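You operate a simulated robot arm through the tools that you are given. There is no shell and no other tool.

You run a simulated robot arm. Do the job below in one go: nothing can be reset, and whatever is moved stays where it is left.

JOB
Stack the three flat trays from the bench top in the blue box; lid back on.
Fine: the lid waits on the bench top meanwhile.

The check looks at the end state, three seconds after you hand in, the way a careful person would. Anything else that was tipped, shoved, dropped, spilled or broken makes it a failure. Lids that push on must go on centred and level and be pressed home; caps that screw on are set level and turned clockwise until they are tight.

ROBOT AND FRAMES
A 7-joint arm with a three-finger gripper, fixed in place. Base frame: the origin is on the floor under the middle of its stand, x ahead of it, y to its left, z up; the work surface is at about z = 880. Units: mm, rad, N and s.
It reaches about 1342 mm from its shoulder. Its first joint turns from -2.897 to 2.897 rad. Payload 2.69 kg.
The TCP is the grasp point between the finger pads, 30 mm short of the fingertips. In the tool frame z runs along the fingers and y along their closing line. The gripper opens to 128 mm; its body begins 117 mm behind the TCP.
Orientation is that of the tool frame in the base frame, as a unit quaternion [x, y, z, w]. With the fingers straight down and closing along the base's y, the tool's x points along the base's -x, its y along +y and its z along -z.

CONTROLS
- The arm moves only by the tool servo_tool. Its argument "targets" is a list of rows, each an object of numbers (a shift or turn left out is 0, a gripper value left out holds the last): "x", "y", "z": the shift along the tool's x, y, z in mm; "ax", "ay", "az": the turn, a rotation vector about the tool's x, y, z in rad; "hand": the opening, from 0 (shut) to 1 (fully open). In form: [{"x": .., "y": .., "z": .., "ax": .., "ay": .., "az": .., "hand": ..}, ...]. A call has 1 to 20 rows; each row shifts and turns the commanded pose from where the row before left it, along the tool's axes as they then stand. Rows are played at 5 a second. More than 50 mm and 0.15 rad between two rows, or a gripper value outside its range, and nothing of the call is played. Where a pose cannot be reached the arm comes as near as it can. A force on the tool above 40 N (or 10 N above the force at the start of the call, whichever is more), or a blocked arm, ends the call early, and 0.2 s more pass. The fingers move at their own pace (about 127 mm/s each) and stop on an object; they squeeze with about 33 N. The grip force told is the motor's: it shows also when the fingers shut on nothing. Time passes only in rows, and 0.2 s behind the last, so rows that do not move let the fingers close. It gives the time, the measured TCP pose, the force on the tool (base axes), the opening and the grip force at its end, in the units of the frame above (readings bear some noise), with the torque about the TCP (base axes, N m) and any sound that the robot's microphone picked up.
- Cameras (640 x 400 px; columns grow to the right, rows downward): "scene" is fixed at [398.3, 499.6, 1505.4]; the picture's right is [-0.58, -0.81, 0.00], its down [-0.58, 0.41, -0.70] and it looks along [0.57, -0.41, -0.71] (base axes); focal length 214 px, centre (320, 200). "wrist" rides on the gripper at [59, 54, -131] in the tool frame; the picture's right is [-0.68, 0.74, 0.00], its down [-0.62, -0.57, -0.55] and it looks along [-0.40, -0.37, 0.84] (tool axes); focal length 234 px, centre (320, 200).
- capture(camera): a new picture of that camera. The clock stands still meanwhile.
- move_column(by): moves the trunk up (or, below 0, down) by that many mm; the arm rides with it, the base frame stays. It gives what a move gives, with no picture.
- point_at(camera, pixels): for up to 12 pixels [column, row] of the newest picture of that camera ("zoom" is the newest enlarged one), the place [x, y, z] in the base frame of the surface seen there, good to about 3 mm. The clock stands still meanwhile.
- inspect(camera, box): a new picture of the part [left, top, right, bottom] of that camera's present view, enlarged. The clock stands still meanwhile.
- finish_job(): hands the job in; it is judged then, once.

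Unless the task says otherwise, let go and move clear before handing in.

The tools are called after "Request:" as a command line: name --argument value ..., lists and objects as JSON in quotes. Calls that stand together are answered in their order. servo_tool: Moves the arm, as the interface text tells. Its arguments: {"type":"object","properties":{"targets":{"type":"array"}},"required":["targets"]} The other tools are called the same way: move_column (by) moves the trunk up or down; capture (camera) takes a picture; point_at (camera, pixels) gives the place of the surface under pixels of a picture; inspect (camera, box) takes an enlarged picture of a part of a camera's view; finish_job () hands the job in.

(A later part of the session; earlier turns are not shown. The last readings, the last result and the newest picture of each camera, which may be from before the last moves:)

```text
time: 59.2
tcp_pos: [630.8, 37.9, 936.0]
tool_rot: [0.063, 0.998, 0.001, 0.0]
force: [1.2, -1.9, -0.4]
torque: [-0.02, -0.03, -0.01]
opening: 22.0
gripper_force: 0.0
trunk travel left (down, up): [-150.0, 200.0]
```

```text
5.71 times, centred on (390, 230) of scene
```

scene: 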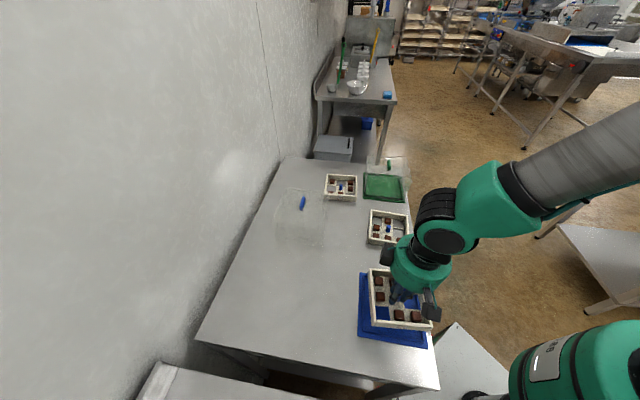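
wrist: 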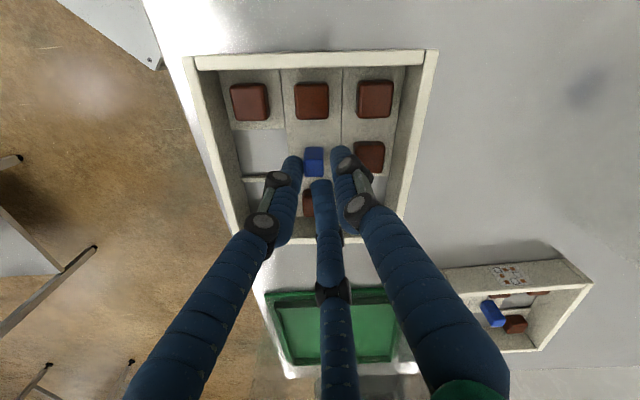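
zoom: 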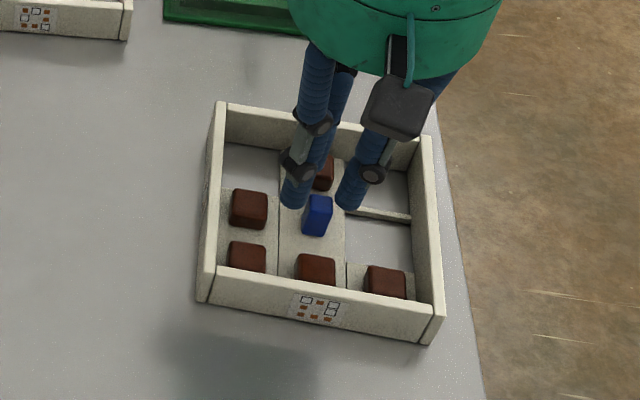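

Fingers are free again (opening 22, no force). The tray merely slid ~12 mm; I now see the true finger centre sits ~4 mm toward +x/+y of my projected axis. I'll rise and re-measure tray 2.

Request:
servo_tool --targets '[{"z": -15}, {"z": -25}, {"z": -25}, {"z": -27, "hand": 1.0}, {}, {}]'

Request:
inspect --camera "wrist" --box '[230, 20, 410, 220]'

Request:
inspect --camera "scene" --box '[355, 195, 425, 265]'

```text
time: 60.6
tcp_pos: [632.6, 38.9, 1030.5]
tool_rot: [0.063, 0.998, 0.0, 0.0]
force: [-0.3, 0.7, -0.4]
torque: [0.02, 0.01, 0.01]
opening: 128.0
gripper_force: 0.1
trunk travel left (down, up): [-150.0, 200.0]
```

```text
2.00 times, centred on (320, 120) of wrist
```

zoom: 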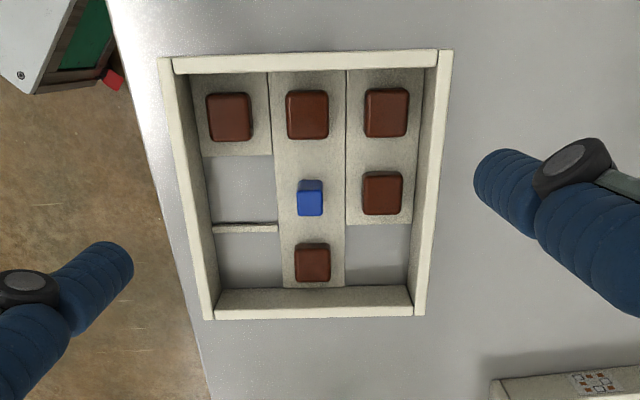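

```text
5.71 times, centred on (390, 230) of scene
```

zoom: 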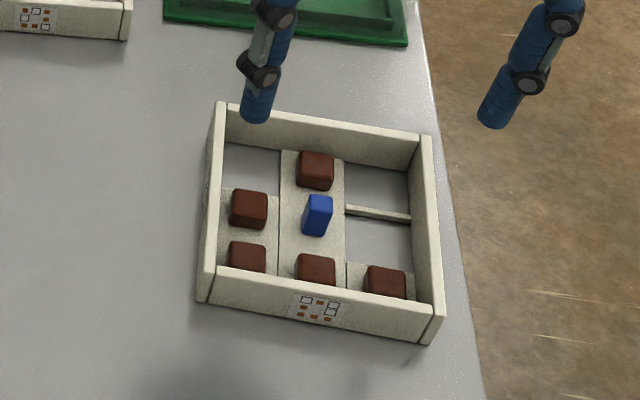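

Tray 2 now: yaw ≈41.5°, centre at tool offset (15,6); blocks undisturbed. I'll turn the tool 16.7° so fingers go between blocks, and centre the true finger centre on the grip.

Request:
servo_tool --targets '[{"az": -0.1454}, {"az": -0.1454}, {"x": 9.5, "y": 8.1}, {}, {}]'

Request:
inspect --camera "wrist" --box '[290, 100, 350, 160]'

Request:
inspect --camera "wrist" --box '[230, 20, 410, 220]'

```text
time: 61.8
tcp_pos: [621.5, 45.3, 1029.2]
tool_rot: [-0.083, 0.997, 0.001, 0.0]
force: [0.9, 0.1, -0.2]
torque: [0.02, -0.01, 0.03]
opening: 128.2
gripper_force: 0.0
trunk travel left (down, up): [-150.0, 200.0]
```

```text
6.67 times, centred on (320, 130) of wrist
```

zoom: 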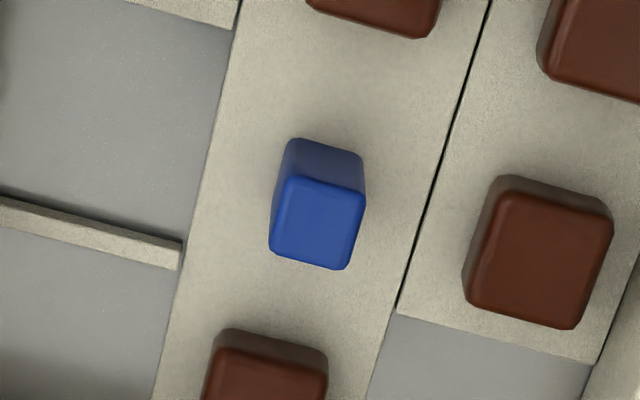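

```text
2.00 times, centred on (320, 120) of wrist
```

zoom: 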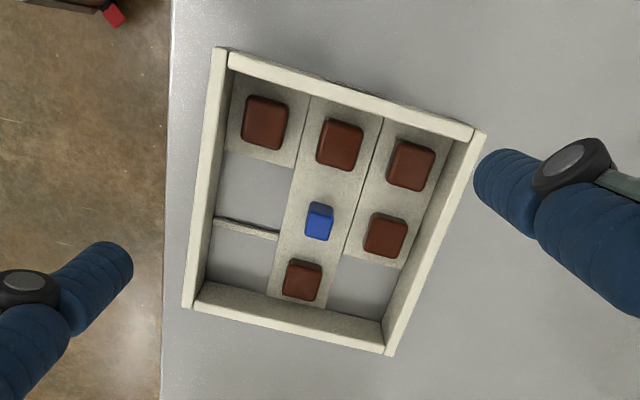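

The grip top (319,222) is ~2.7 mm short of the desired spot, so I'll shift the tool (−2.2,−1.5), preshape to 24 mm and descend to just above the blocks.

Request:
servo_tool --targets '[{"hand": 0.19, "x": -2.2, "y": -1.5, "z": 15}, {"z": 25}, {"z": 25}, {"z": 15}, {"z": 12}, {}]'

Request:
inspect --camera "wrist" --box '[260, 100, 380, 220]'

Request:
inspect --camera "scene" --box '[365, 205, 415, 255]'

```text
time: 63.2
tcp_pos: [623.6, 42.5, 936.5]
tool_rot: [-0.083, 0.997, 0.001, 0.002]
force: [1.0, 3.3, 10.5]
torque: [0.21, 0.04, -0.03]
opening: 26.0
gripper_force: 1.0
trunk travel left (down, up): [-150.0, 200.0]
```

```text
3.33 times, centred on (320, 160) of wrist
```

zoom: 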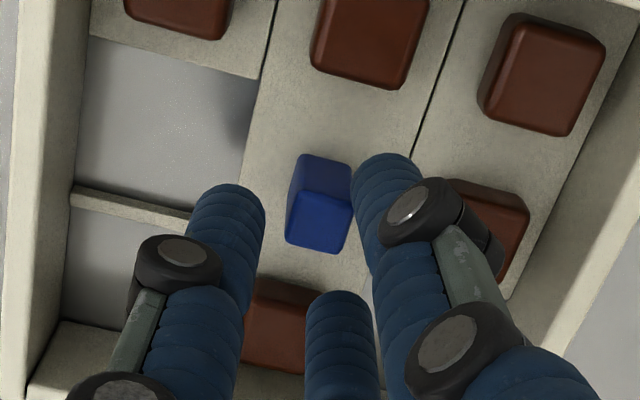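

```text
8.00 times, centred on (390, 230) of scene
```

zoom: 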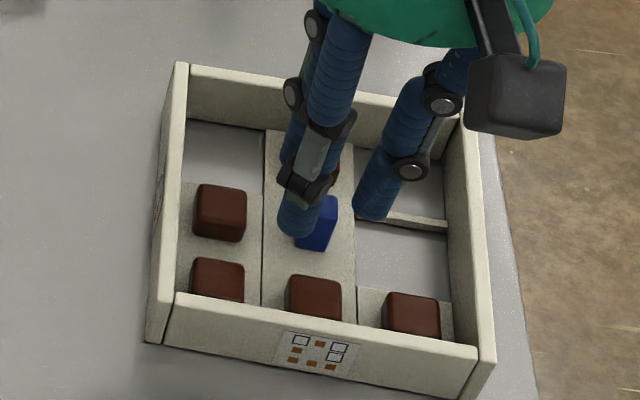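

At tips z≈907 the +y finger is touching the grip's top corner (10 N up), so I wasn't centred between the fingers. I'll rise a little, open to 27 mm, recentre by the visible gaps and look again.

Request:
servo_tool --targets '[{"z": -4}, {"z": -4}, {"hand": 0.211, "x": 1.0, "y": 3.6}, {}, {}]'

Request:
inspect --camera "wrist" --box '[260, 100, 380, 220]'

Request:
inspect --camera "scene" --box '[365, 205, 415, 255]'

```text
time: 64.4
tcp_pos: [620.9, 46.9, 945.1]
tool_rot: [-0.084, 0.996, 0.0, 0.001]
force: [0.1, -0.2, 0.1]
torque: [0.0, 0.0, -0.02]
opening: 27.0
gripper_force: 0.0
trunk travel left (down, up): [-150.0, 200.0]
```

```text
3.33 times, centred on (320, 160) of wrist
```

zoom: 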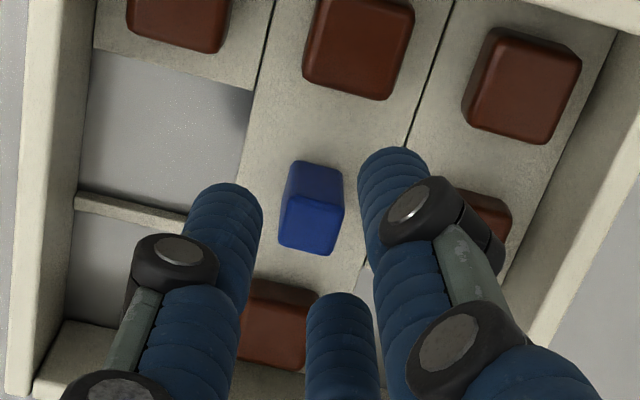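

```text
8.00 times, centred on (390, 230) of scene
```

zoom: 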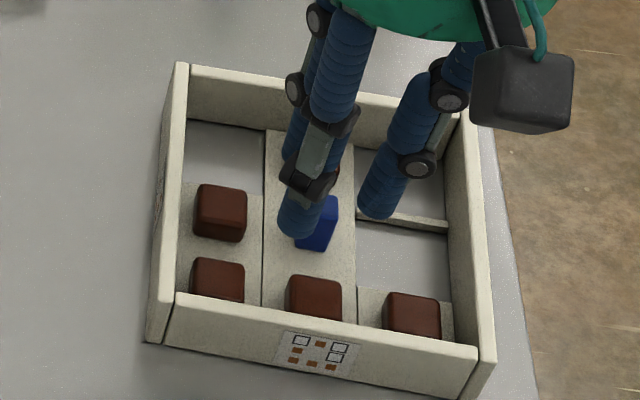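

Tray unmoved, and now the gaps around the grip are nearly even (≈3.4/4.3/5.4 mm). I'll shift 1 mm more and descend in small guarded steps.

Request:
servo_tool --targets '[{"x": 1.0}, {"z": 4}, {"z": 4}, {"z": 3}, {}]'

Request:
inspect --camera "wrist" --box '[260, 100, 380, 220]'

```text
time: 65.6
tcp_pos: [621.1, 46.5, 934.6]
tool_rot: [-0.083, 0.997, 0.001, -0.001]
force: [-0.7, 0.7, 0.9]
torque: [-0.02, 0.01, 0.03]
opening: 26.8
gripper_force: 0.1
trunk travel left (down, up): [-150.0, 200.0]
```

```text
3.33 times, centred on (320, 160) of wrist
```

zoom: 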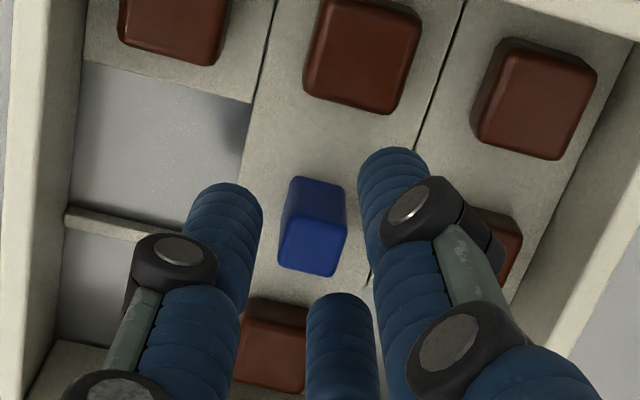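

No contact passing the grip's top. Continuing down in guarded steps.

Request:
servo_tool --targets '[{"z": 3}, {"z": 3}, {"z": 2}, {}]'

Request:
servo_tool --targets '[{"z": 2}, {"z": 2}, {"z": 2}, {}]'

Request:
inspect --camera "wrist" --box '[260, 100, 380, 220]'

Request:
inspect --camera "scene" --box '[365, 205, 415, 255]'

```text
time: 66.6
tcp_pos: [621.4, 45.6, 926.5]
tool_rot: [-0.083, 0.997, 0.001, 0.0]
force: [0.4, 0.1, 0.2]
torque: [0.01, -0.02, -0.02]
opening: 26.9
gripper_force: 0.1
trunk travel left (down, up): [-150.0, 200.0]
```

```text
time: 67.6
tcp_pos: [620.0, 45.6, 921.2]
tool_rot: [-0.083, 0.997, 0.0, 0.001]
force: [0.0, 0.8, 0.3]
torque: [0.01, 0.02, 0.01]
opening: 26.8
gripper_force: 0.1
trunk travel left (down, up): [-150.0, 200.0]
```

```text
3.33 times, centred on (320, 160) of wrist
```

zoom: 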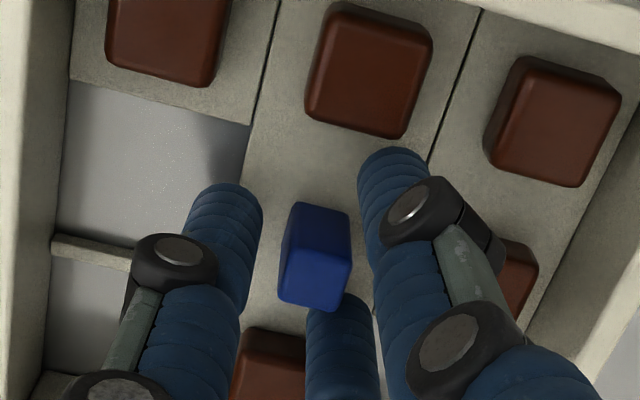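

```text
8.00 times, centred on (390, 230) of scene
```

zoom: 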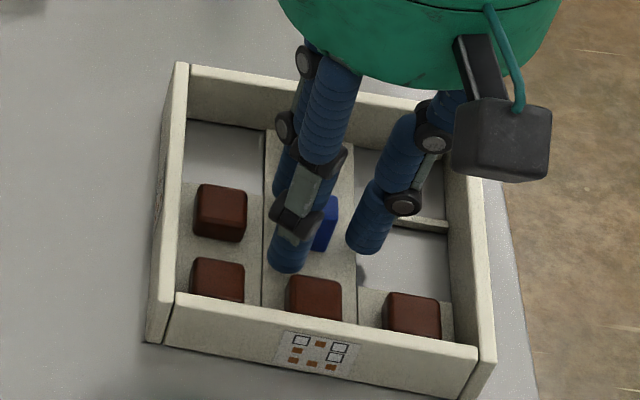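

Down without contact. Closing on the grip now.

Request:
servo_tool --targets '[{"hand": 0.17}, {"hand": 0.13}, {"hand": 0.08}, {"hand": 0.0}, {}, {}]'

Request:
servo_tool --targets '[{"z": -2}, {"z": -4}, {"z": -6}, {"z": -8}, {"z": -10}, {}]'

Request:
inspect --camera "wrist" --box '[180, 0, 460, 260]'

Request:
inspect --camera "scene" --box '[355, 185, 425, 255]'

```text
time: 69.0
tcp_pos: [620.1, 46.1, 920.7]
tool_rot: [-0.083, 0.997, 0.0, 0.0]
force: [-0.3, -0.3, -0.1]
torque: [-0.06, 0.02, -0.04]
opening: 14.7
gripper_force: 33.2
trunk travel left (down, up): [-150.0, 200.0]
```

```text
time: 70.4
tcp_pos: [619.6, 47.5, 950.5]
tool_rot: [-0.083, 0.997, 0.0, 0.001]
force: [0.1, -0.4, -0.5]
torque: [0.01, -0.04, -0.05]
opening: 12.9
gripper_force: 33.2
trunk travel left (down, up): [-150.0, 200.0]
```

```text
1.54 times, centred on (320, 130) of wrist
```

zoom: 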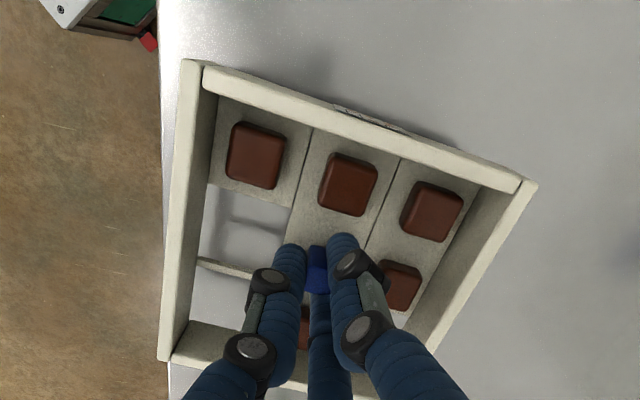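

```text
5.71 times, centred on (390, 220) of scene
```

zoom: 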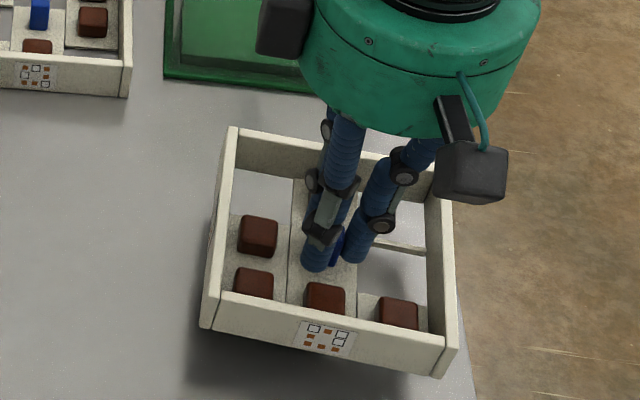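

Tray 2 is lifted, level, and this time hardly twisted (edge angle 149.5° in tool vs 148° before). I'll raise it, correct the yaw by 4.2° and carry it over the base.

Request:
servo_tool --targets '[{"z": -15}, {"z": -15}, {"z": -15}, {"az": -0.036}, {"az": -0.037}, {"x": 7.4, "y": 13.3}, {"x": 14.8, "y": 26.6}, {"x": 14.8, "y": 26.6}, {"x": 14.8, "y": 26.6}, {"x": 14.8, "y": 26.6}, {"x": 14.8, "y": 26.6}, {"x": 14.8, "y": 26.6}, {"x": 14.8, "y": 26.6}, {"x": 7.6, "y": 13.6}, {}, {}]'

Request:
inspect --camera "wrist" --box '[180, 0, 460, 260]'

Request:
inspect --camera "scene" --box '[335, 225, 455, 355]'

```text
time: 73.8
tcp_pos: [453.8, 227.6, 995.7]
tool_rot: [-0.119, 0.993, 0.001, 0.0]
force: [-0.8, 0.4, -1.2]
torque: [-0.02, -0.03, 0.03]
opening: 17.9
gripper_force: 33.2
trunk travel left (down, up): [-150.0, 200.0]
```

```text
1.54 times, centred on (320, 130) of wrist
```

zoom: 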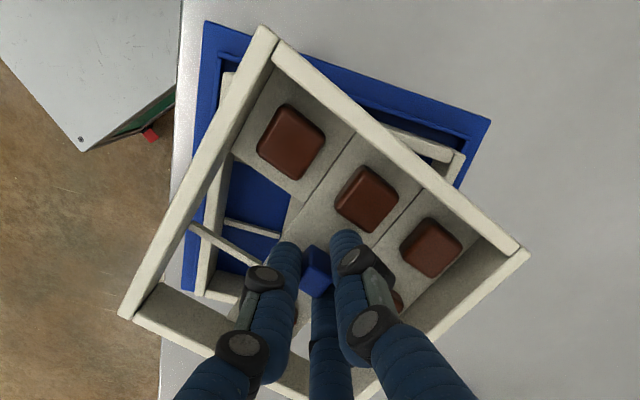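

```text
3.08 times, centred on (395, 290) of scene
```

zoom: 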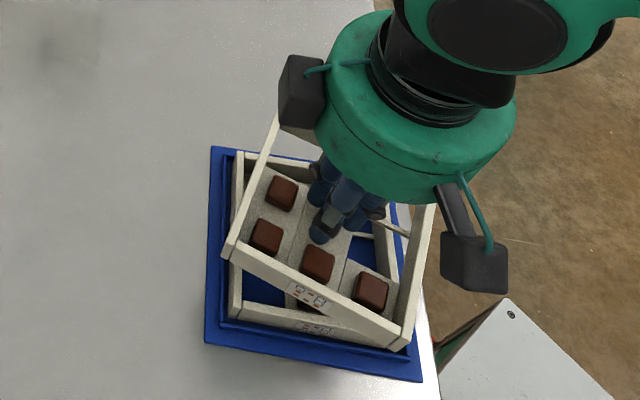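

Tray 2 has swung ~18° in the grip during the carry (edge now 168° in tool), heading for its flat-faced seat at 180°. I'll let it settle here, well above the base.

Request:
servo_tool --targets '[{}, {}, {}, {}, {}, {}, {}, {}, {}, {}, {}, {}, {}, {}, {}, {}, {}, {}, {}, {}]'

Request:
inspect --camera "wrist" --box '[180, 0, 460, 260]'

```text
time: 78.0
tcp_pos: [453.9, 226.8, 995.7]
tool_rot: [-0.119, 0.993, -0.001, 0.001]
force: [1.2, 0.0, -1.3]
torque: [0.0, 0.01, 0.01]
opening: 17.5
gripper_force: 33.0
trunk travel left (down, up): [-150.0, 200.0]
```

```text
1.54 times, centred on (320, 130) of wrist
```

zoom: 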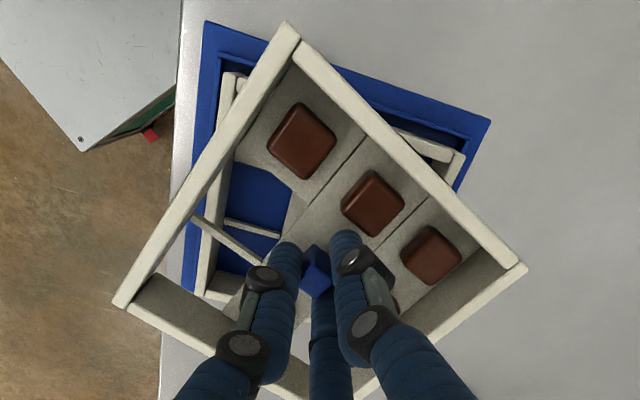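

It moved 4.5° in 4 s (now 172°), slowly approaching 180°. I'll wait longer for it to seat.

Request:
servo_tool --targets '[{}, {}, {}, {}, {}, {}, {}, {}, {}, {}, {}, {}, {}, {}, {}, {}, {}, {}, {}, {}]'

Request:
servo_tool --targets '[{}, {}, {}, {}, {}, {}, {}, {}, {}, {}, {}, {}, {}, {}, {}, {}, {}, {}, {}, {}]'

Request:
inspect --camera "wrist" --box '[180, 0, 460, 260]'

```text
time: 82.2
tcp_pos: [454.6, 227.1, 995.3]
tool_rot: [-0.119, 0.993, 0.0, 0.0]
force: [0.1, -0.2, -1.5]
torque: [-0.02, 0.02, 0.03]
opening: 17.0
gripper_force: 32.9
trunk travel left (down, up): [-150.0, 200.0]
```

```text
time: 86.4
tcp_pos: [455.3, 227.2, 995.8]
tool_rot: [-0.12, 0.993, 0.001, 0.0]
force: [0.3, 0.5, -1.6]
torque: [0.01, -0.04, 0.02]
opening: 17.0
gripper_force: 32.5
trunk travel left (down, up): [-150.0, 200.0]
```

```text
1.54 times, centred on (320, 130) of wrist
```

zoom: 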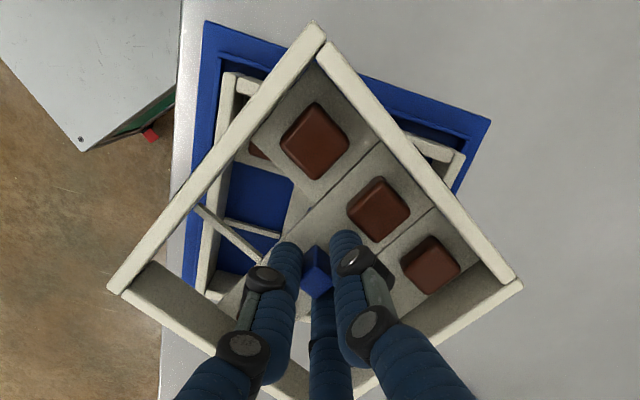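

Now at 177° and nearly seated. I'll rotate the tool +28° so tray 2 matches tray 1's yaw, then check alignment against the base.

Request:
servo_tool --targets '[{"az": -0.0988}, {"az": -0.0988}, {"az": -0.0988}, {"az": -0.0988}, {"az": -0.0988}, {}]'

Request:
inspect --camera "wrist" --box '[180, 0, 460, 260]'

Request:
inspect --camera "scene" --box '[335, 225, 455, 355]'

```text
time: 87.8
tcp_pos: [453.1, 227.1, 996.3]
tool_rot: [-0.359, 0.933, 0.0, 0.0]
force: [-0.3, 0.2, -2.2]
torque: [0.0, -0.01, 0.02]
opening: 17.0
gripper_force: 33.2
trunk travel left (down, up): [-150.0, 200.0]
```

```text
1.54 times, centred on (320, 130) of wrist
```

zoom: 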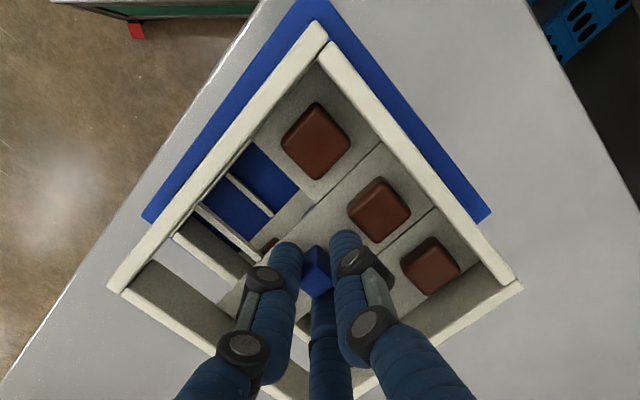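

```text
3.08 times, centred on (395, 290) of scene
```

zoom: 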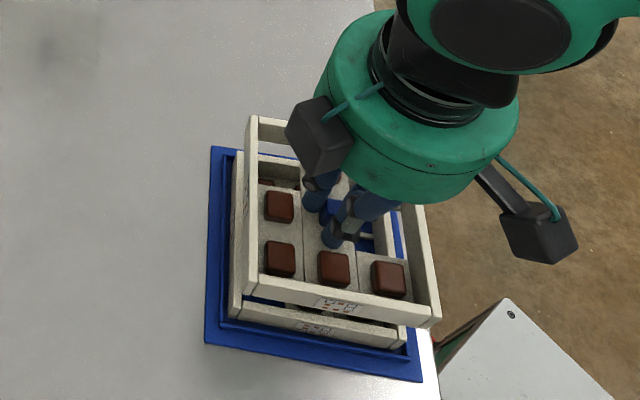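

Edges are now parallel (both ≈177° in tool). I'll lower to ~11 mm above tray 1 and check the centring with both cameras.

Request:
servo_tool --targets '[{"z": 13}, {"z": 13}, {}]'

Request:
inspect --camera "wrist" --box '[180, 0, 460, 260]'

Request:
inspect --camera "scene" --box '[350, 245, 440, 350]'

```text
time: 88.6
tcp_pos: [454.6, 226.3, 970.0]
tool_rot: [-0.358, 0.934, 0.0, 0.001]
force: [-0.4, -0.9, -1.4]
torque: [0.0, 0.02, -0.01]
opening: 17.2
gripper_force: 33.0
trunk travel left (down, up): [-150.0, 200.0]
```

```text
1.54 times, centred on (320, 130) of wrist
```

zoom: 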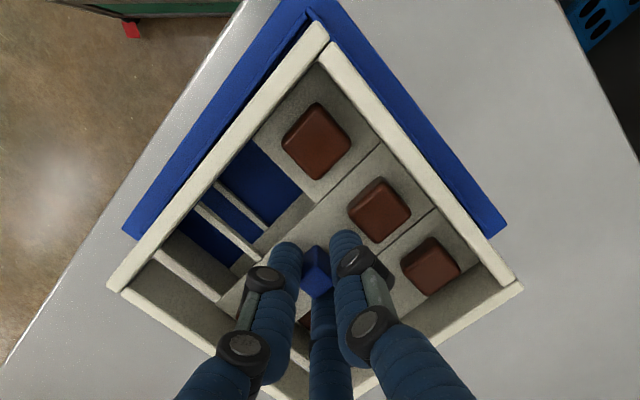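

```text
3.81 times, centred on (395, 298) of scene
```

zoom: 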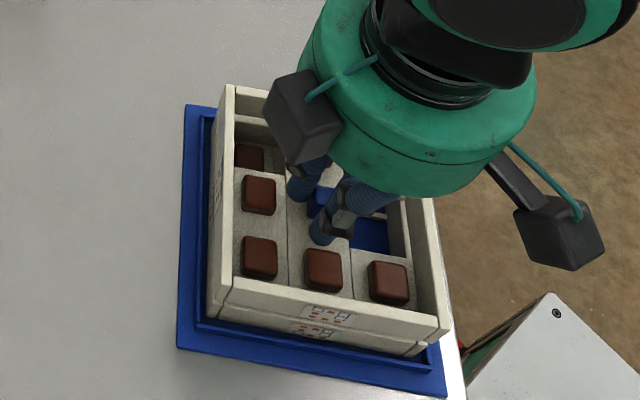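

I'll zoom in on the front corners to compare tray 2 and tray 1 directly.

Request:
inspect --camera "scene" --box '[395, 315, 425, 345]'

Request:
inspect --camera "scene" --box '[345, 305, 385, 345]'

Request:
inspect --camera "scene" --box '[340, 240, 380, 280]'

```text
13.33 times, centred on (410, 330) of scene
```

zoom: 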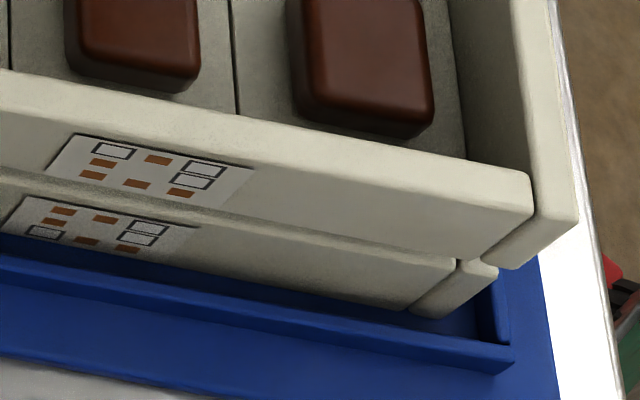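

```text
10.00 times, centred on (365, 325) of scene
```

zoom: 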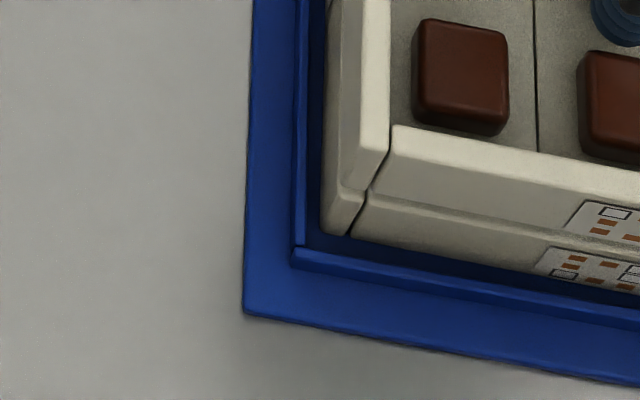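

```text
10.00 times, centred on (360, 260) of scene
```

zoom: 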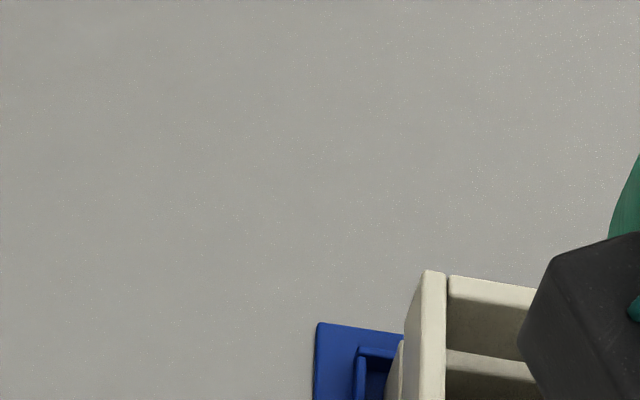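

The close-ups suggest tray 2 may sit too far toward the label side relative to tray 1. I'll measure both trays' front edges in the zoom.

Request:
inspect --camera "scene" --box '[395, 315, 425, 345]'

Request:
point_at --camera "zoom" --pixels '[[300, 135], [300, 160], [300, 215], [300, 240], [300, 280], [545, 180], [530, 215], [500, 262], [460, 270], [440, 310], [470, 290], [150, 250]]'

Request:
inspect --camera "scene" --box '[345, 305, 385, 345]'

Request:
point_at --camera "zoom" --pixels '[[375, 100], [370, 145], [350, 100], [345, 170], [332, 205], [335, 225], [450, 150], [450, 185], [430, 215], [430, 245], [300, 250], [480, 215]]'

```text
13.33 times, centred on (410, 330) of scene
```

zoom: 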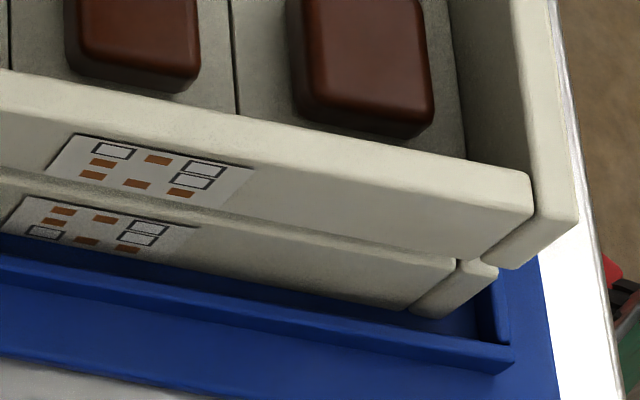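

```text
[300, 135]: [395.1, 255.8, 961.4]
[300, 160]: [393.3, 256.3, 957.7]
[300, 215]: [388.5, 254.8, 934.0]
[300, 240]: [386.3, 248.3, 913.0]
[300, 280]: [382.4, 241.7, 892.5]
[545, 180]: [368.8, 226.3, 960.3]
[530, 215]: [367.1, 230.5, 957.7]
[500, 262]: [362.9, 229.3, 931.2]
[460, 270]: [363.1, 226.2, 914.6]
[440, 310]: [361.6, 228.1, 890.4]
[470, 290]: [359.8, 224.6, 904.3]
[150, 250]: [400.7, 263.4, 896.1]
```

```text
10.00 times, centred on (365, 325) of scene
```

zoom: 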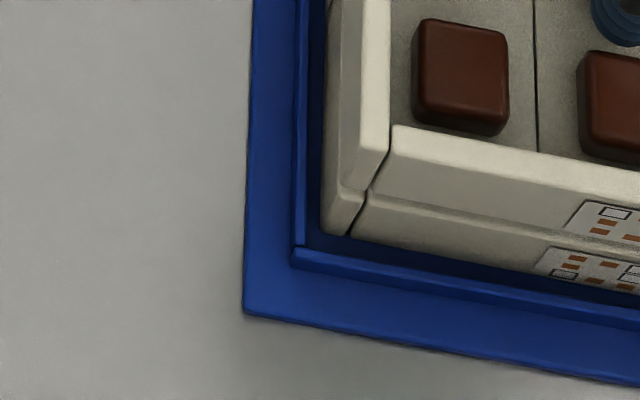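

```text
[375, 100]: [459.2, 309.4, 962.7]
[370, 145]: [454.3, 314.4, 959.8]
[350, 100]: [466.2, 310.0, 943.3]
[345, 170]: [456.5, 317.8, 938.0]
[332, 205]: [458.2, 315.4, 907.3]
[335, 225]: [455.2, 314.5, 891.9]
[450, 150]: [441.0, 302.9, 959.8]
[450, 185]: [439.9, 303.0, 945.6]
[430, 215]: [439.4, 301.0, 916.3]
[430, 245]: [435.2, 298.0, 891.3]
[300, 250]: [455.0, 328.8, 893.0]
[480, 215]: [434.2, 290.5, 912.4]
```

Combining both cameras, tray 2 is ~2.6 mm too far forward and ~1.1 mm to the left of tray 1; yaw matches. I'll shift accordingly and look again.

Request:
servo_tool --targets '[{"x": 1.0, "y": -2.6, "z": 4}]'

Request:
inspect --camera "scene" --box '[395, 315, 425, 345]'

Request:
point_at --camera "zoom" --pixels '[[300, 160], [300, 190], [300, 215], [250, 255], [300, 265], [350, 275], [100, 130], [100, 150], [50, 240], [400, 200], [400, 225], [400, 285]]'

Request:
inspect --camera "scene" --box '[345, 305, 385, 345]'

Request:
point_at --camera "zoom" --pixels '[[350, 60], [350, 100], [348, 140], [342, 170], [330, 210], [334, 205], [338, 215], [450, 180], [500, 195], [430, 240], [500, 255], [550, 230]]'

```text
time: 89.0
tcp_pos: [454.8, 225.1, 964.7]
tool_rot: [-0.359, 0.933, 0.0, 0.0]
force: [0.4, 0.1, -1.2]
torque: [0.0, -0.01, 0.01]
opening: 17.4
gripper_force: 33.7
trunk travel left (down, up): [-150.0, 200.0]
```

```text
13.33 times, centred on (410, 330) of scene
```

zoom: 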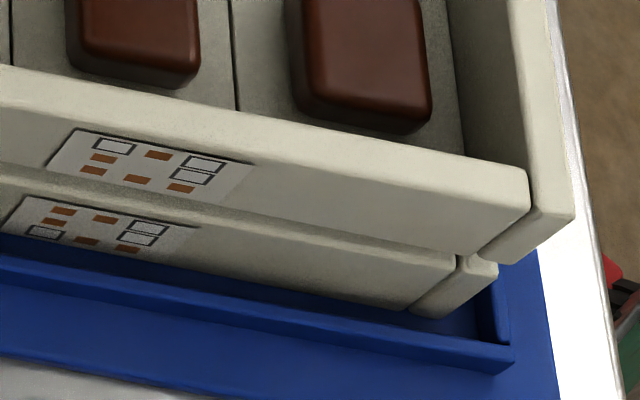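

```text
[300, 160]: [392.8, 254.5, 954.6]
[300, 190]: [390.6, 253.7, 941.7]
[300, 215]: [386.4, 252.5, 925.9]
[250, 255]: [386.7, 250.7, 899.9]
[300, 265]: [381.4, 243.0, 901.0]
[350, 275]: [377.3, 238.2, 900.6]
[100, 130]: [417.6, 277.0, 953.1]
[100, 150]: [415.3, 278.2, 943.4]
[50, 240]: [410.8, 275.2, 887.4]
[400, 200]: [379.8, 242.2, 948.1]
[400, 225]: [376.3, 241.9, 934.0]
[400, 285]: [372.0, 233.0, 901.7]
```

```text
10.00 times, centred on (365, 325) of scene
```

zoom: 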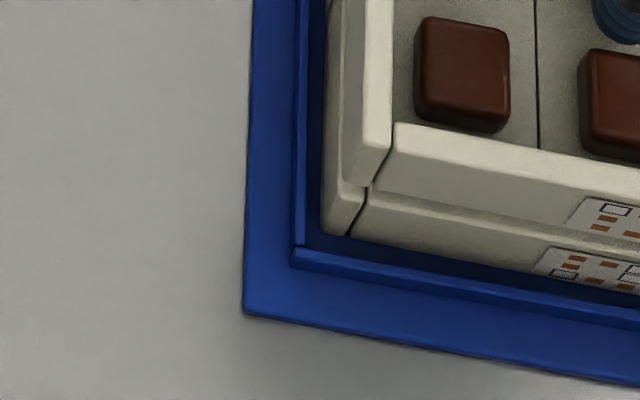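

```text
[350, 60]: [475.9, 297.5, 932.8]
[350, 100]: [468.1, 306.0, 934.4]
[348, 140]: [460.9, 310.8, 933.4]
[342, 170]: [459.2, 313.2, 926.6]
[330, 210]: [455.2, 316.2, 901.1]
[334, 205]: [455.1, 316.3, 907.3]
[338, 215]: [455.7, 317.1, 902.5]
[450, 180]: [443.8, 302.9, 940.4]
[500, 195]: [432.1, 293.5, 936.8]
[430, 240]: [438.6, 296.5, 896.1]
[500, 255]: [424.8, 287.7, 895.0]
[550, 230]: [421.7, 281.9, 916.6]
```

Tray 2 is now within ~1 mm of tray 1 on both axes. I'll apply a final half-millimetre trim and lower to contact.

Request:
servo_tool --targets '[{"x": 0.5, "y": -0.5, "z": 3}, {"z": 2}]'

Request:
servo_tool --targets '[{"z": 1}]'

Request:
servo_tool --targets '[{"z": 1}]'

```text
time: 89.6
tcp_pos: [455.2, 222.4, 960.9]
tool_rot: [-0.359, 0.933, 0.0, -0.001]
force: [-0.4, -0.8, -1.3]
torque: [0.0, 0.01, 0.0]
opening: 17.1
gripper_force: 33.5
trunk travel left (down, up): [-150.0, 200.0]
```

```text
time: 90.0
tcp_pos: [454.5, 223.0, 959.9]
tool_rot: [-0.359, 0.934, 0.0, 0.0]
force: [-1.2, 0.3, -1.9]
torque: [0.01, 0.01, 0.0]
opening: 16.8
gripper_force: 32.8
trunk travel left (down, up): [-150.0, 200.0]
```

```text
time: 90.4
tcp_pos: [454.9, 222.3, 957.7]
tool_rot: [-0.358, 0.934, -0.001, 0.0]
force: [0.6, 0.3, -1.5]
torque: [0.03, 0.0, -0.01]
opening: 17.0
gripper_force: 33.2
trunk travel left (down, up): [-150.0, 200.0]
```

No contact yet; continuing 1 mm at a time.

Request:
servo_tool --targets '[{"z": 1}]'

Request:
servo_tool --targets '[{"z": 1}]'

Request:
inspect --camera "scene" --box '[350, 245, 440, 350]'

```text
time: 90.8
tcp_pos: [454.7, 223.4, 957.5]
tool_rot: [-0.358, 0.934, 0.0, -0.001]
force: [0.1, 0.3, 0.0]
torque: [-0.01, -0.01, 0.02]
opening: 16.9
gripper_force: 33.1
trunk travel left (down, up): [-150.0, 200.0]
```

```text
time: 91.2
tcp_pos: [454.9, 222.2, 957.4]
tool_rot: [-0.358, 0.934, 0.0, 0.001]
force: [-1.9, 1.4, 8.8]
torque: [0.33, 0.39, 0.03]
opening: 17.0
gripper_force: 33.3
trunk travel left (down, up): [-150.0, 200.0]
```

```text
3.81 times, centred on (395, 298) of scene
```

zoom: 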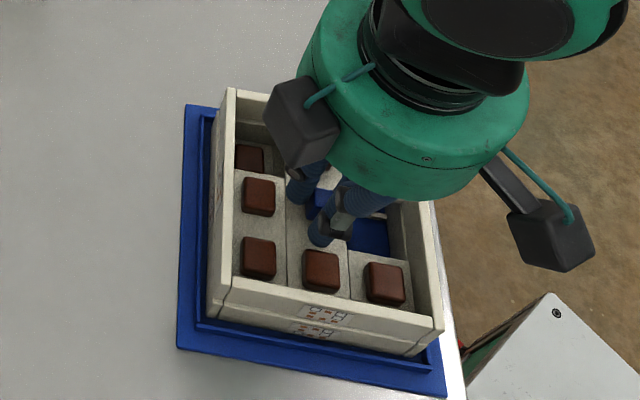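

Contact felt (~9 N). Before letting go I'll check the corners for alignment.

Request:
inspect --camera "scene" --box '[395, 310, 425, 345]'

Request:
inspect --camera "scene" --box '[350, 300, 385, 340]'

Request:
inspect --camera "scene" --box '[350, 260, 375, 285]'

Request:
inspect --camera "wrist" --box '[180, 0, 460, 260]'

```text
11.43 times, centred on (410, 328) of scene
```

zoom: 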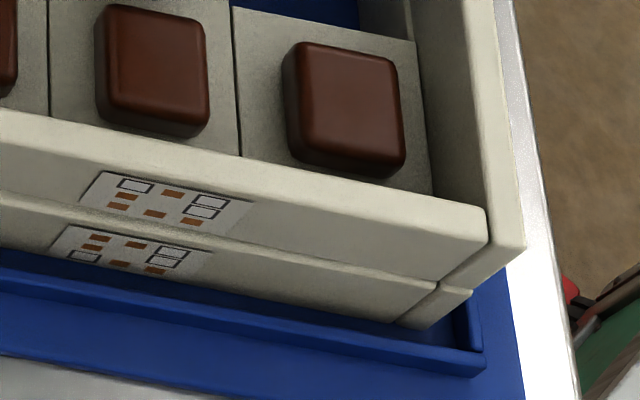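

```text
10.00 times, centred on (368, 320) of scene
```

zoom: 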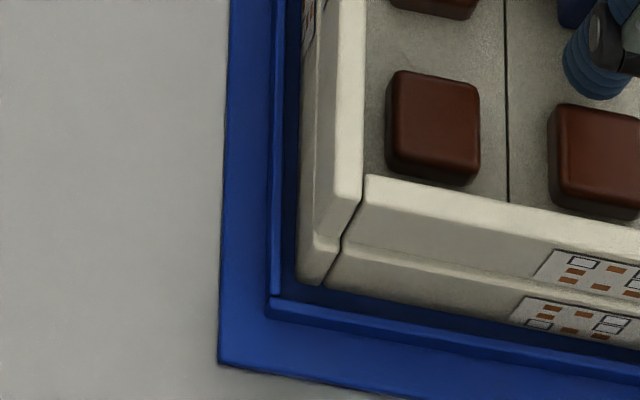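

```text
16.00 times, centred on (362, 272) of scene
```

zoom: 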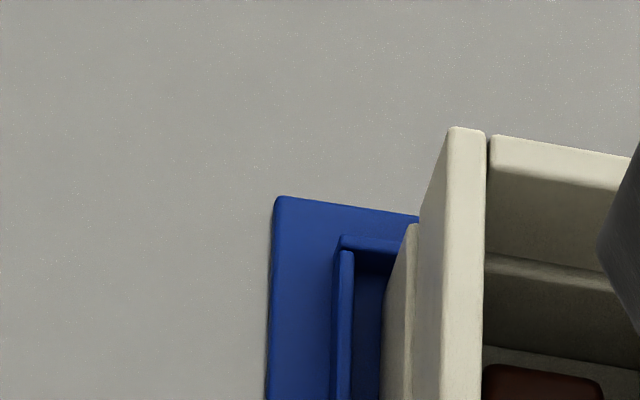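

```text
1.54 times, centred on (320, 130) of wrist
```

zoom: 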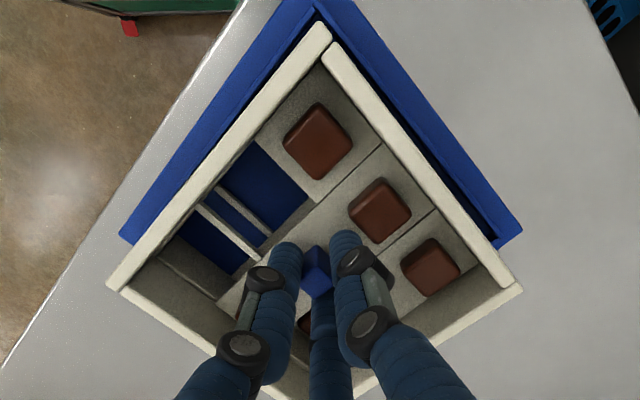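

Front corners align well; the back-left shows ~2 mm of tray 1's top, i.e. tray 2 is ~1° clockwise. I'll lift 1.5 mm, trim the yaw and shift, and set it down again.

Request:
servo_tool --targets '[{"z": -2}, {"az": -0.022, "x": -1.1}, {"z": 1}]'

Request:
servo_tool --targets '[{"z": 1}]'

Request:
inspect --camera "scene" --box '[350, 255, 380, 285]'

Request:
inspect --camera "scene" --box '[350, 300, 385, 340]'

Request:
inspect --camera "scene" --box '[395, 310, 425, 345]'

```text
time: 92.0
tcp_pos: [456.8, 223.1, 957.6]
tool_rot: [-0.369, 0.93, 0.0, 0.0]
force: [-1.5, 1.0, 0.4]
torque: [0.04, 0.04, 0.0]
opening: 17.1
gripper_force: 32.1
trunk travel left (down, up): [-150.0, 200.0]
```

```text
time: 92.4
tcp_pos: [457.6, 223.7, 957.2]
tool_rot: [-0.368, 0.93, 0.001, 0.0]
force: [-2.2, -3.2, 16.5]
torque: [-0.12, 0.14, -0.01]
opening: 17.1
gripper_force: 33.0
trunk travel left (down, up): [-150.0, 200.0]
```

```text
13.33 times, centred on (365, 270) of scene
```

zoom: 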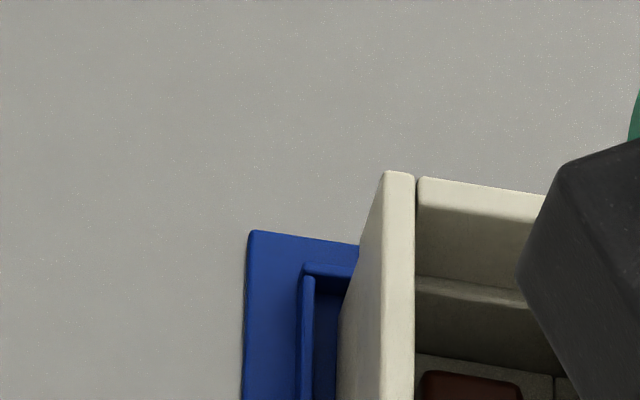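

```text
10.00 times, centred on (368, 320) of scene
```

zoom: 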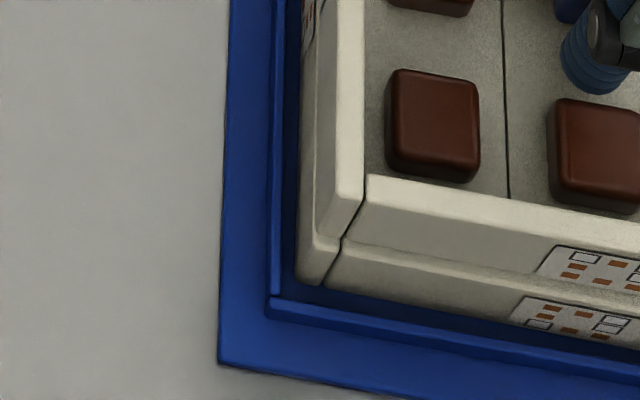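

```text
11.43 times, centred on (410, 328) of scene
```

zoom: 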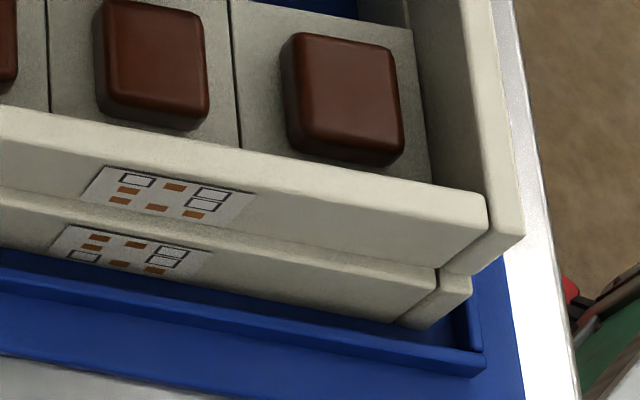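

Tray 2 is now flush with tray 1 within about 1 mm on all visible corners. I'll ease the pressure and release with a small opening, then lift straight out.

Request:
servo_tool --targets '[{"z": -1}, {"hand": 0.15}, {"hand": 0.165}, {"hand": 0.178}, {}]'

Request:
inspect --camera "wrist" --box '[260, 100, 380, 220]'

```text
time: 93.6
tcp_pos: [455.2, 223.7, 957.3]
tool_rot: [-0.368, 0.93, 0.0, 0.0]
force: [0.4, 0.3, -0.3]
torque: [-0.03, 0.01, -0.01]
opening: 22.6
gripper_force: 0.0
trunk travel left (down, up): [-150.0, 200.0]
```

```text
3.33 times, centred on (320, 160) of wrist
```

zoom: 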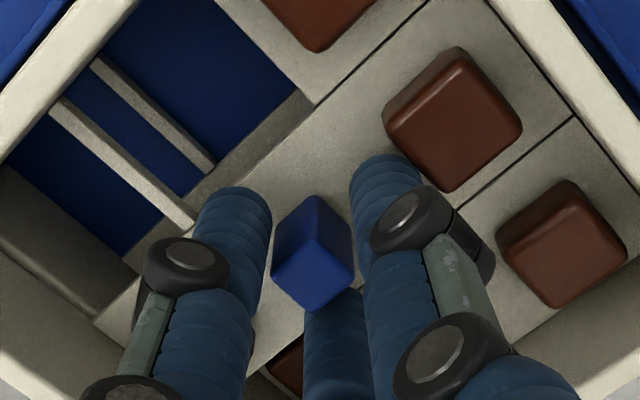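

Released; the gaps to the grip are small, so I'll open 1.5 mm more and lift gently.

Request:
servo_tool --targets '[{"hand": 0.19}, {"z": -3}, {"z": -5}, {"z": -8}, {}]'

Request:
servo_tool --targets '[{"z": -15}, {"z": -25}, {"z": -25, "hand": 1.0}, {}, {}]'

Request:
capture --camera "wrist"

Request:
inspect --camera "wrist" --box '[230, 20, 410, 220]'

Request:
inspect --camera "scene" --box '[345, 245, 445, 350]'

```text
time: 94.8
tcp_pos: [456.8, 223.6, 972.8]
tool_rot: [-0.369, 0.929, 0.0, -0.001]
force: [0.6, -0.3, 0.1]
torque: [0.0, -0.01, 0.01]
opening: 24.1
gripper_force: 0.0
trunk travel left (down, up): [-150.0, 200.0]
```

```text
time: 96.0
tcp_pos: [456.3, 222.1, 1039.7]
tool_rot: [-0.368, 0.93, 0.0, 0.0]
force: [-0.1, -0.2, -0.1]
torque: [0.0, 0.03, 0.0]
opening: 128.1
gripper_force: 0.0
trunk travel left (down, up): [-150.0, 200.0]
```

```text
taken
```

wrist: 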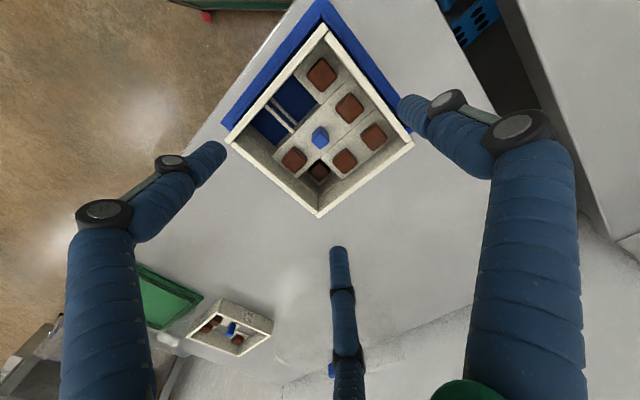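

```text
2.00 times, centred on (320, 120) of wrist
```

zoom: 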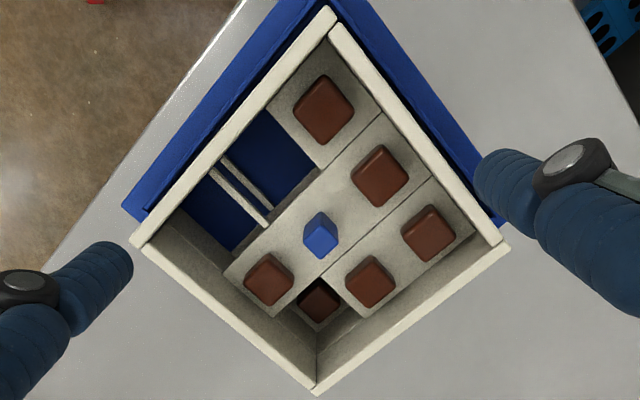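

```text
3.81 times, centred on (395, 298) of scene
```

zoom: 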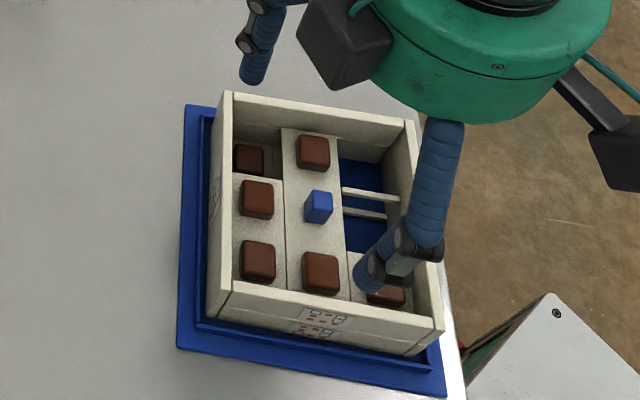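

Tray 2 is cleanly stacked on tray 1. Now I'll turn the tool ~−60° (so one finger will point at tray 3's open far cell) and travel over tray 3 near (897,37).

Request:
servo_tool --targets '[{"az": 0.1315}, {"az": 0.1315}, {"az": 0.1315}, {"az": 0.1315}, {"az": 0.1315}, {"az": 0.1315}, {"az": 0.1315}, {"az": 0.1315}, {}]'

Request:
servo_tool --targets '[{"x": -20, "y": -2}, {"x": -39.6, "y": -4.1}, {"x": -39.6, "y": -4.1}, {"x": -39.6, "y": -4.1}, {"x": -39.6, "y": -4.1}, {"x": -39.6, "y": -4.1}, {"x": -39.6, "y": -4.1}, {"x": -39.6, "y": -4.1}, {"x": -39.6, "y": -4.1}, {"x": -39.6, "y": -4.1}, {"x": -39.6, "y": -4.1}, {"x": -39.6, "y": -4.1}, {"x": -20, "y": -2}, {}, {}]'

Request:
capture --camera "wrist"

Request:
capture --camera "scene"

```text
time: 98.0
tcp_pos: [454.8, 222.9, 1038.2]
tool_rot: [0.149, 0.989, 0.0, -0.001]
force: [-0.3, -0.3, -0.8]
torque: [0.04, -0.02, -0.01]
opening: 128.0
gripper_force: 0.1
trunk travel left (down, up): [-150.0, 200.0]
```

```text
time: 101.2
tcp_pos: [894.0, 35.7, 1039.3]
tool_rot: [0.148, 0.989, -0.001, 0.0]
force: [-0.3, 0.1, -0.4]
torque: [0.03, 0.0, -0.01]
opening: 128.2
gripper_force: 0.0
trunk travel left (down, up): [-150.0, 200.0]
```

```text
taken
```

wrist: 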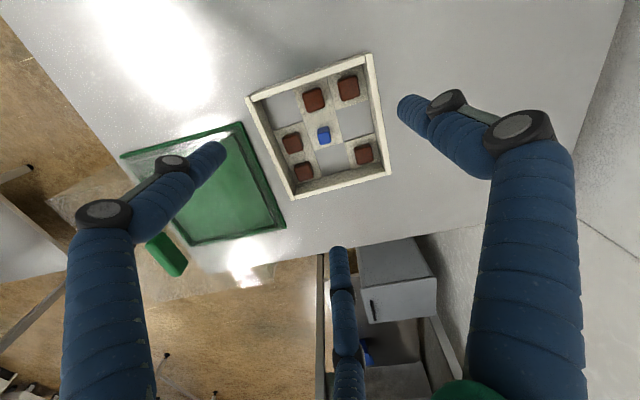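

```text
taken
```

scene: 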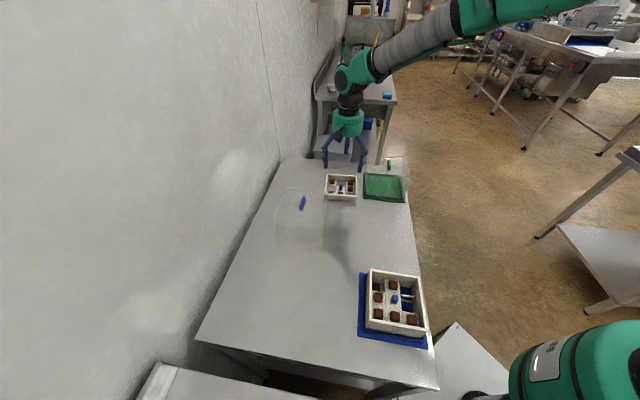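

Tray 3 is in view at (320,125). I'll zoom in to measure its pose and the grip.

Request:
inspect --camera "wrist" --box '[230, 40, 410, 210]'

Request:
inspect --camera "wrist" --box '[290, 105, 350, 165]'

```text
2.35 times, centred on (320, 125) of wrist
```

zoom: 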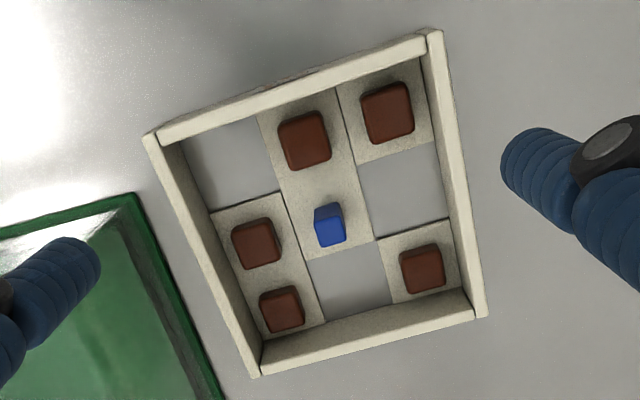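

```text
6.67 times, centred on (320, 135) of wrist
```

zoom: 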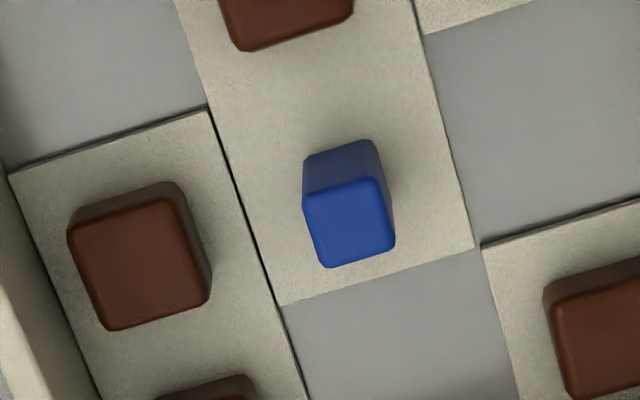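

Tray 3: yaw ≈47.9°, grip at tool (−7.5,−0.5). I'll turn 5° so a finger faces the empty far cell, and bring the grip to the finger centre, then verify.

Request:
servo_tool --targets '[{"az": -0.0864}, {"x": -9.5, "y": -0.7}, {}, {}]'

Request:
inspect --camera "wrist" --box '[290, 105, 350, 165]'

```text
time: 102.2
tcp_pos: [905.9, 33.7, 1038.0]
tool_rot: [0.104, 0.995, -0.001, 0.0]
force: [0.0, -0.2, 1.0]
torque: [-0.03, 0.0, 0.04]
opening: 128.1
gripper_force: 0.1
trunk travel left (down, up): [-150.0, 200.0]
```

```text
6.67 times, centred on (320, 135) of wrist
```

zoom: 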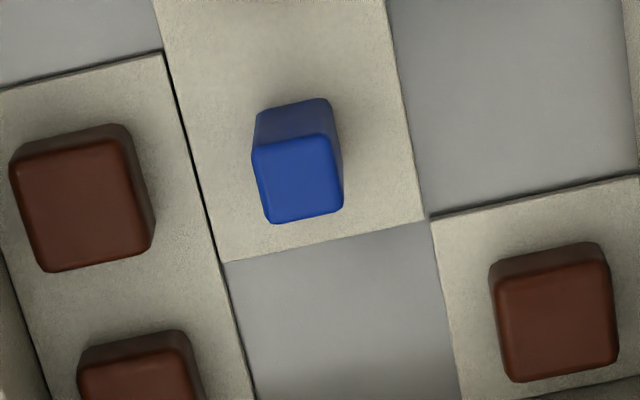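

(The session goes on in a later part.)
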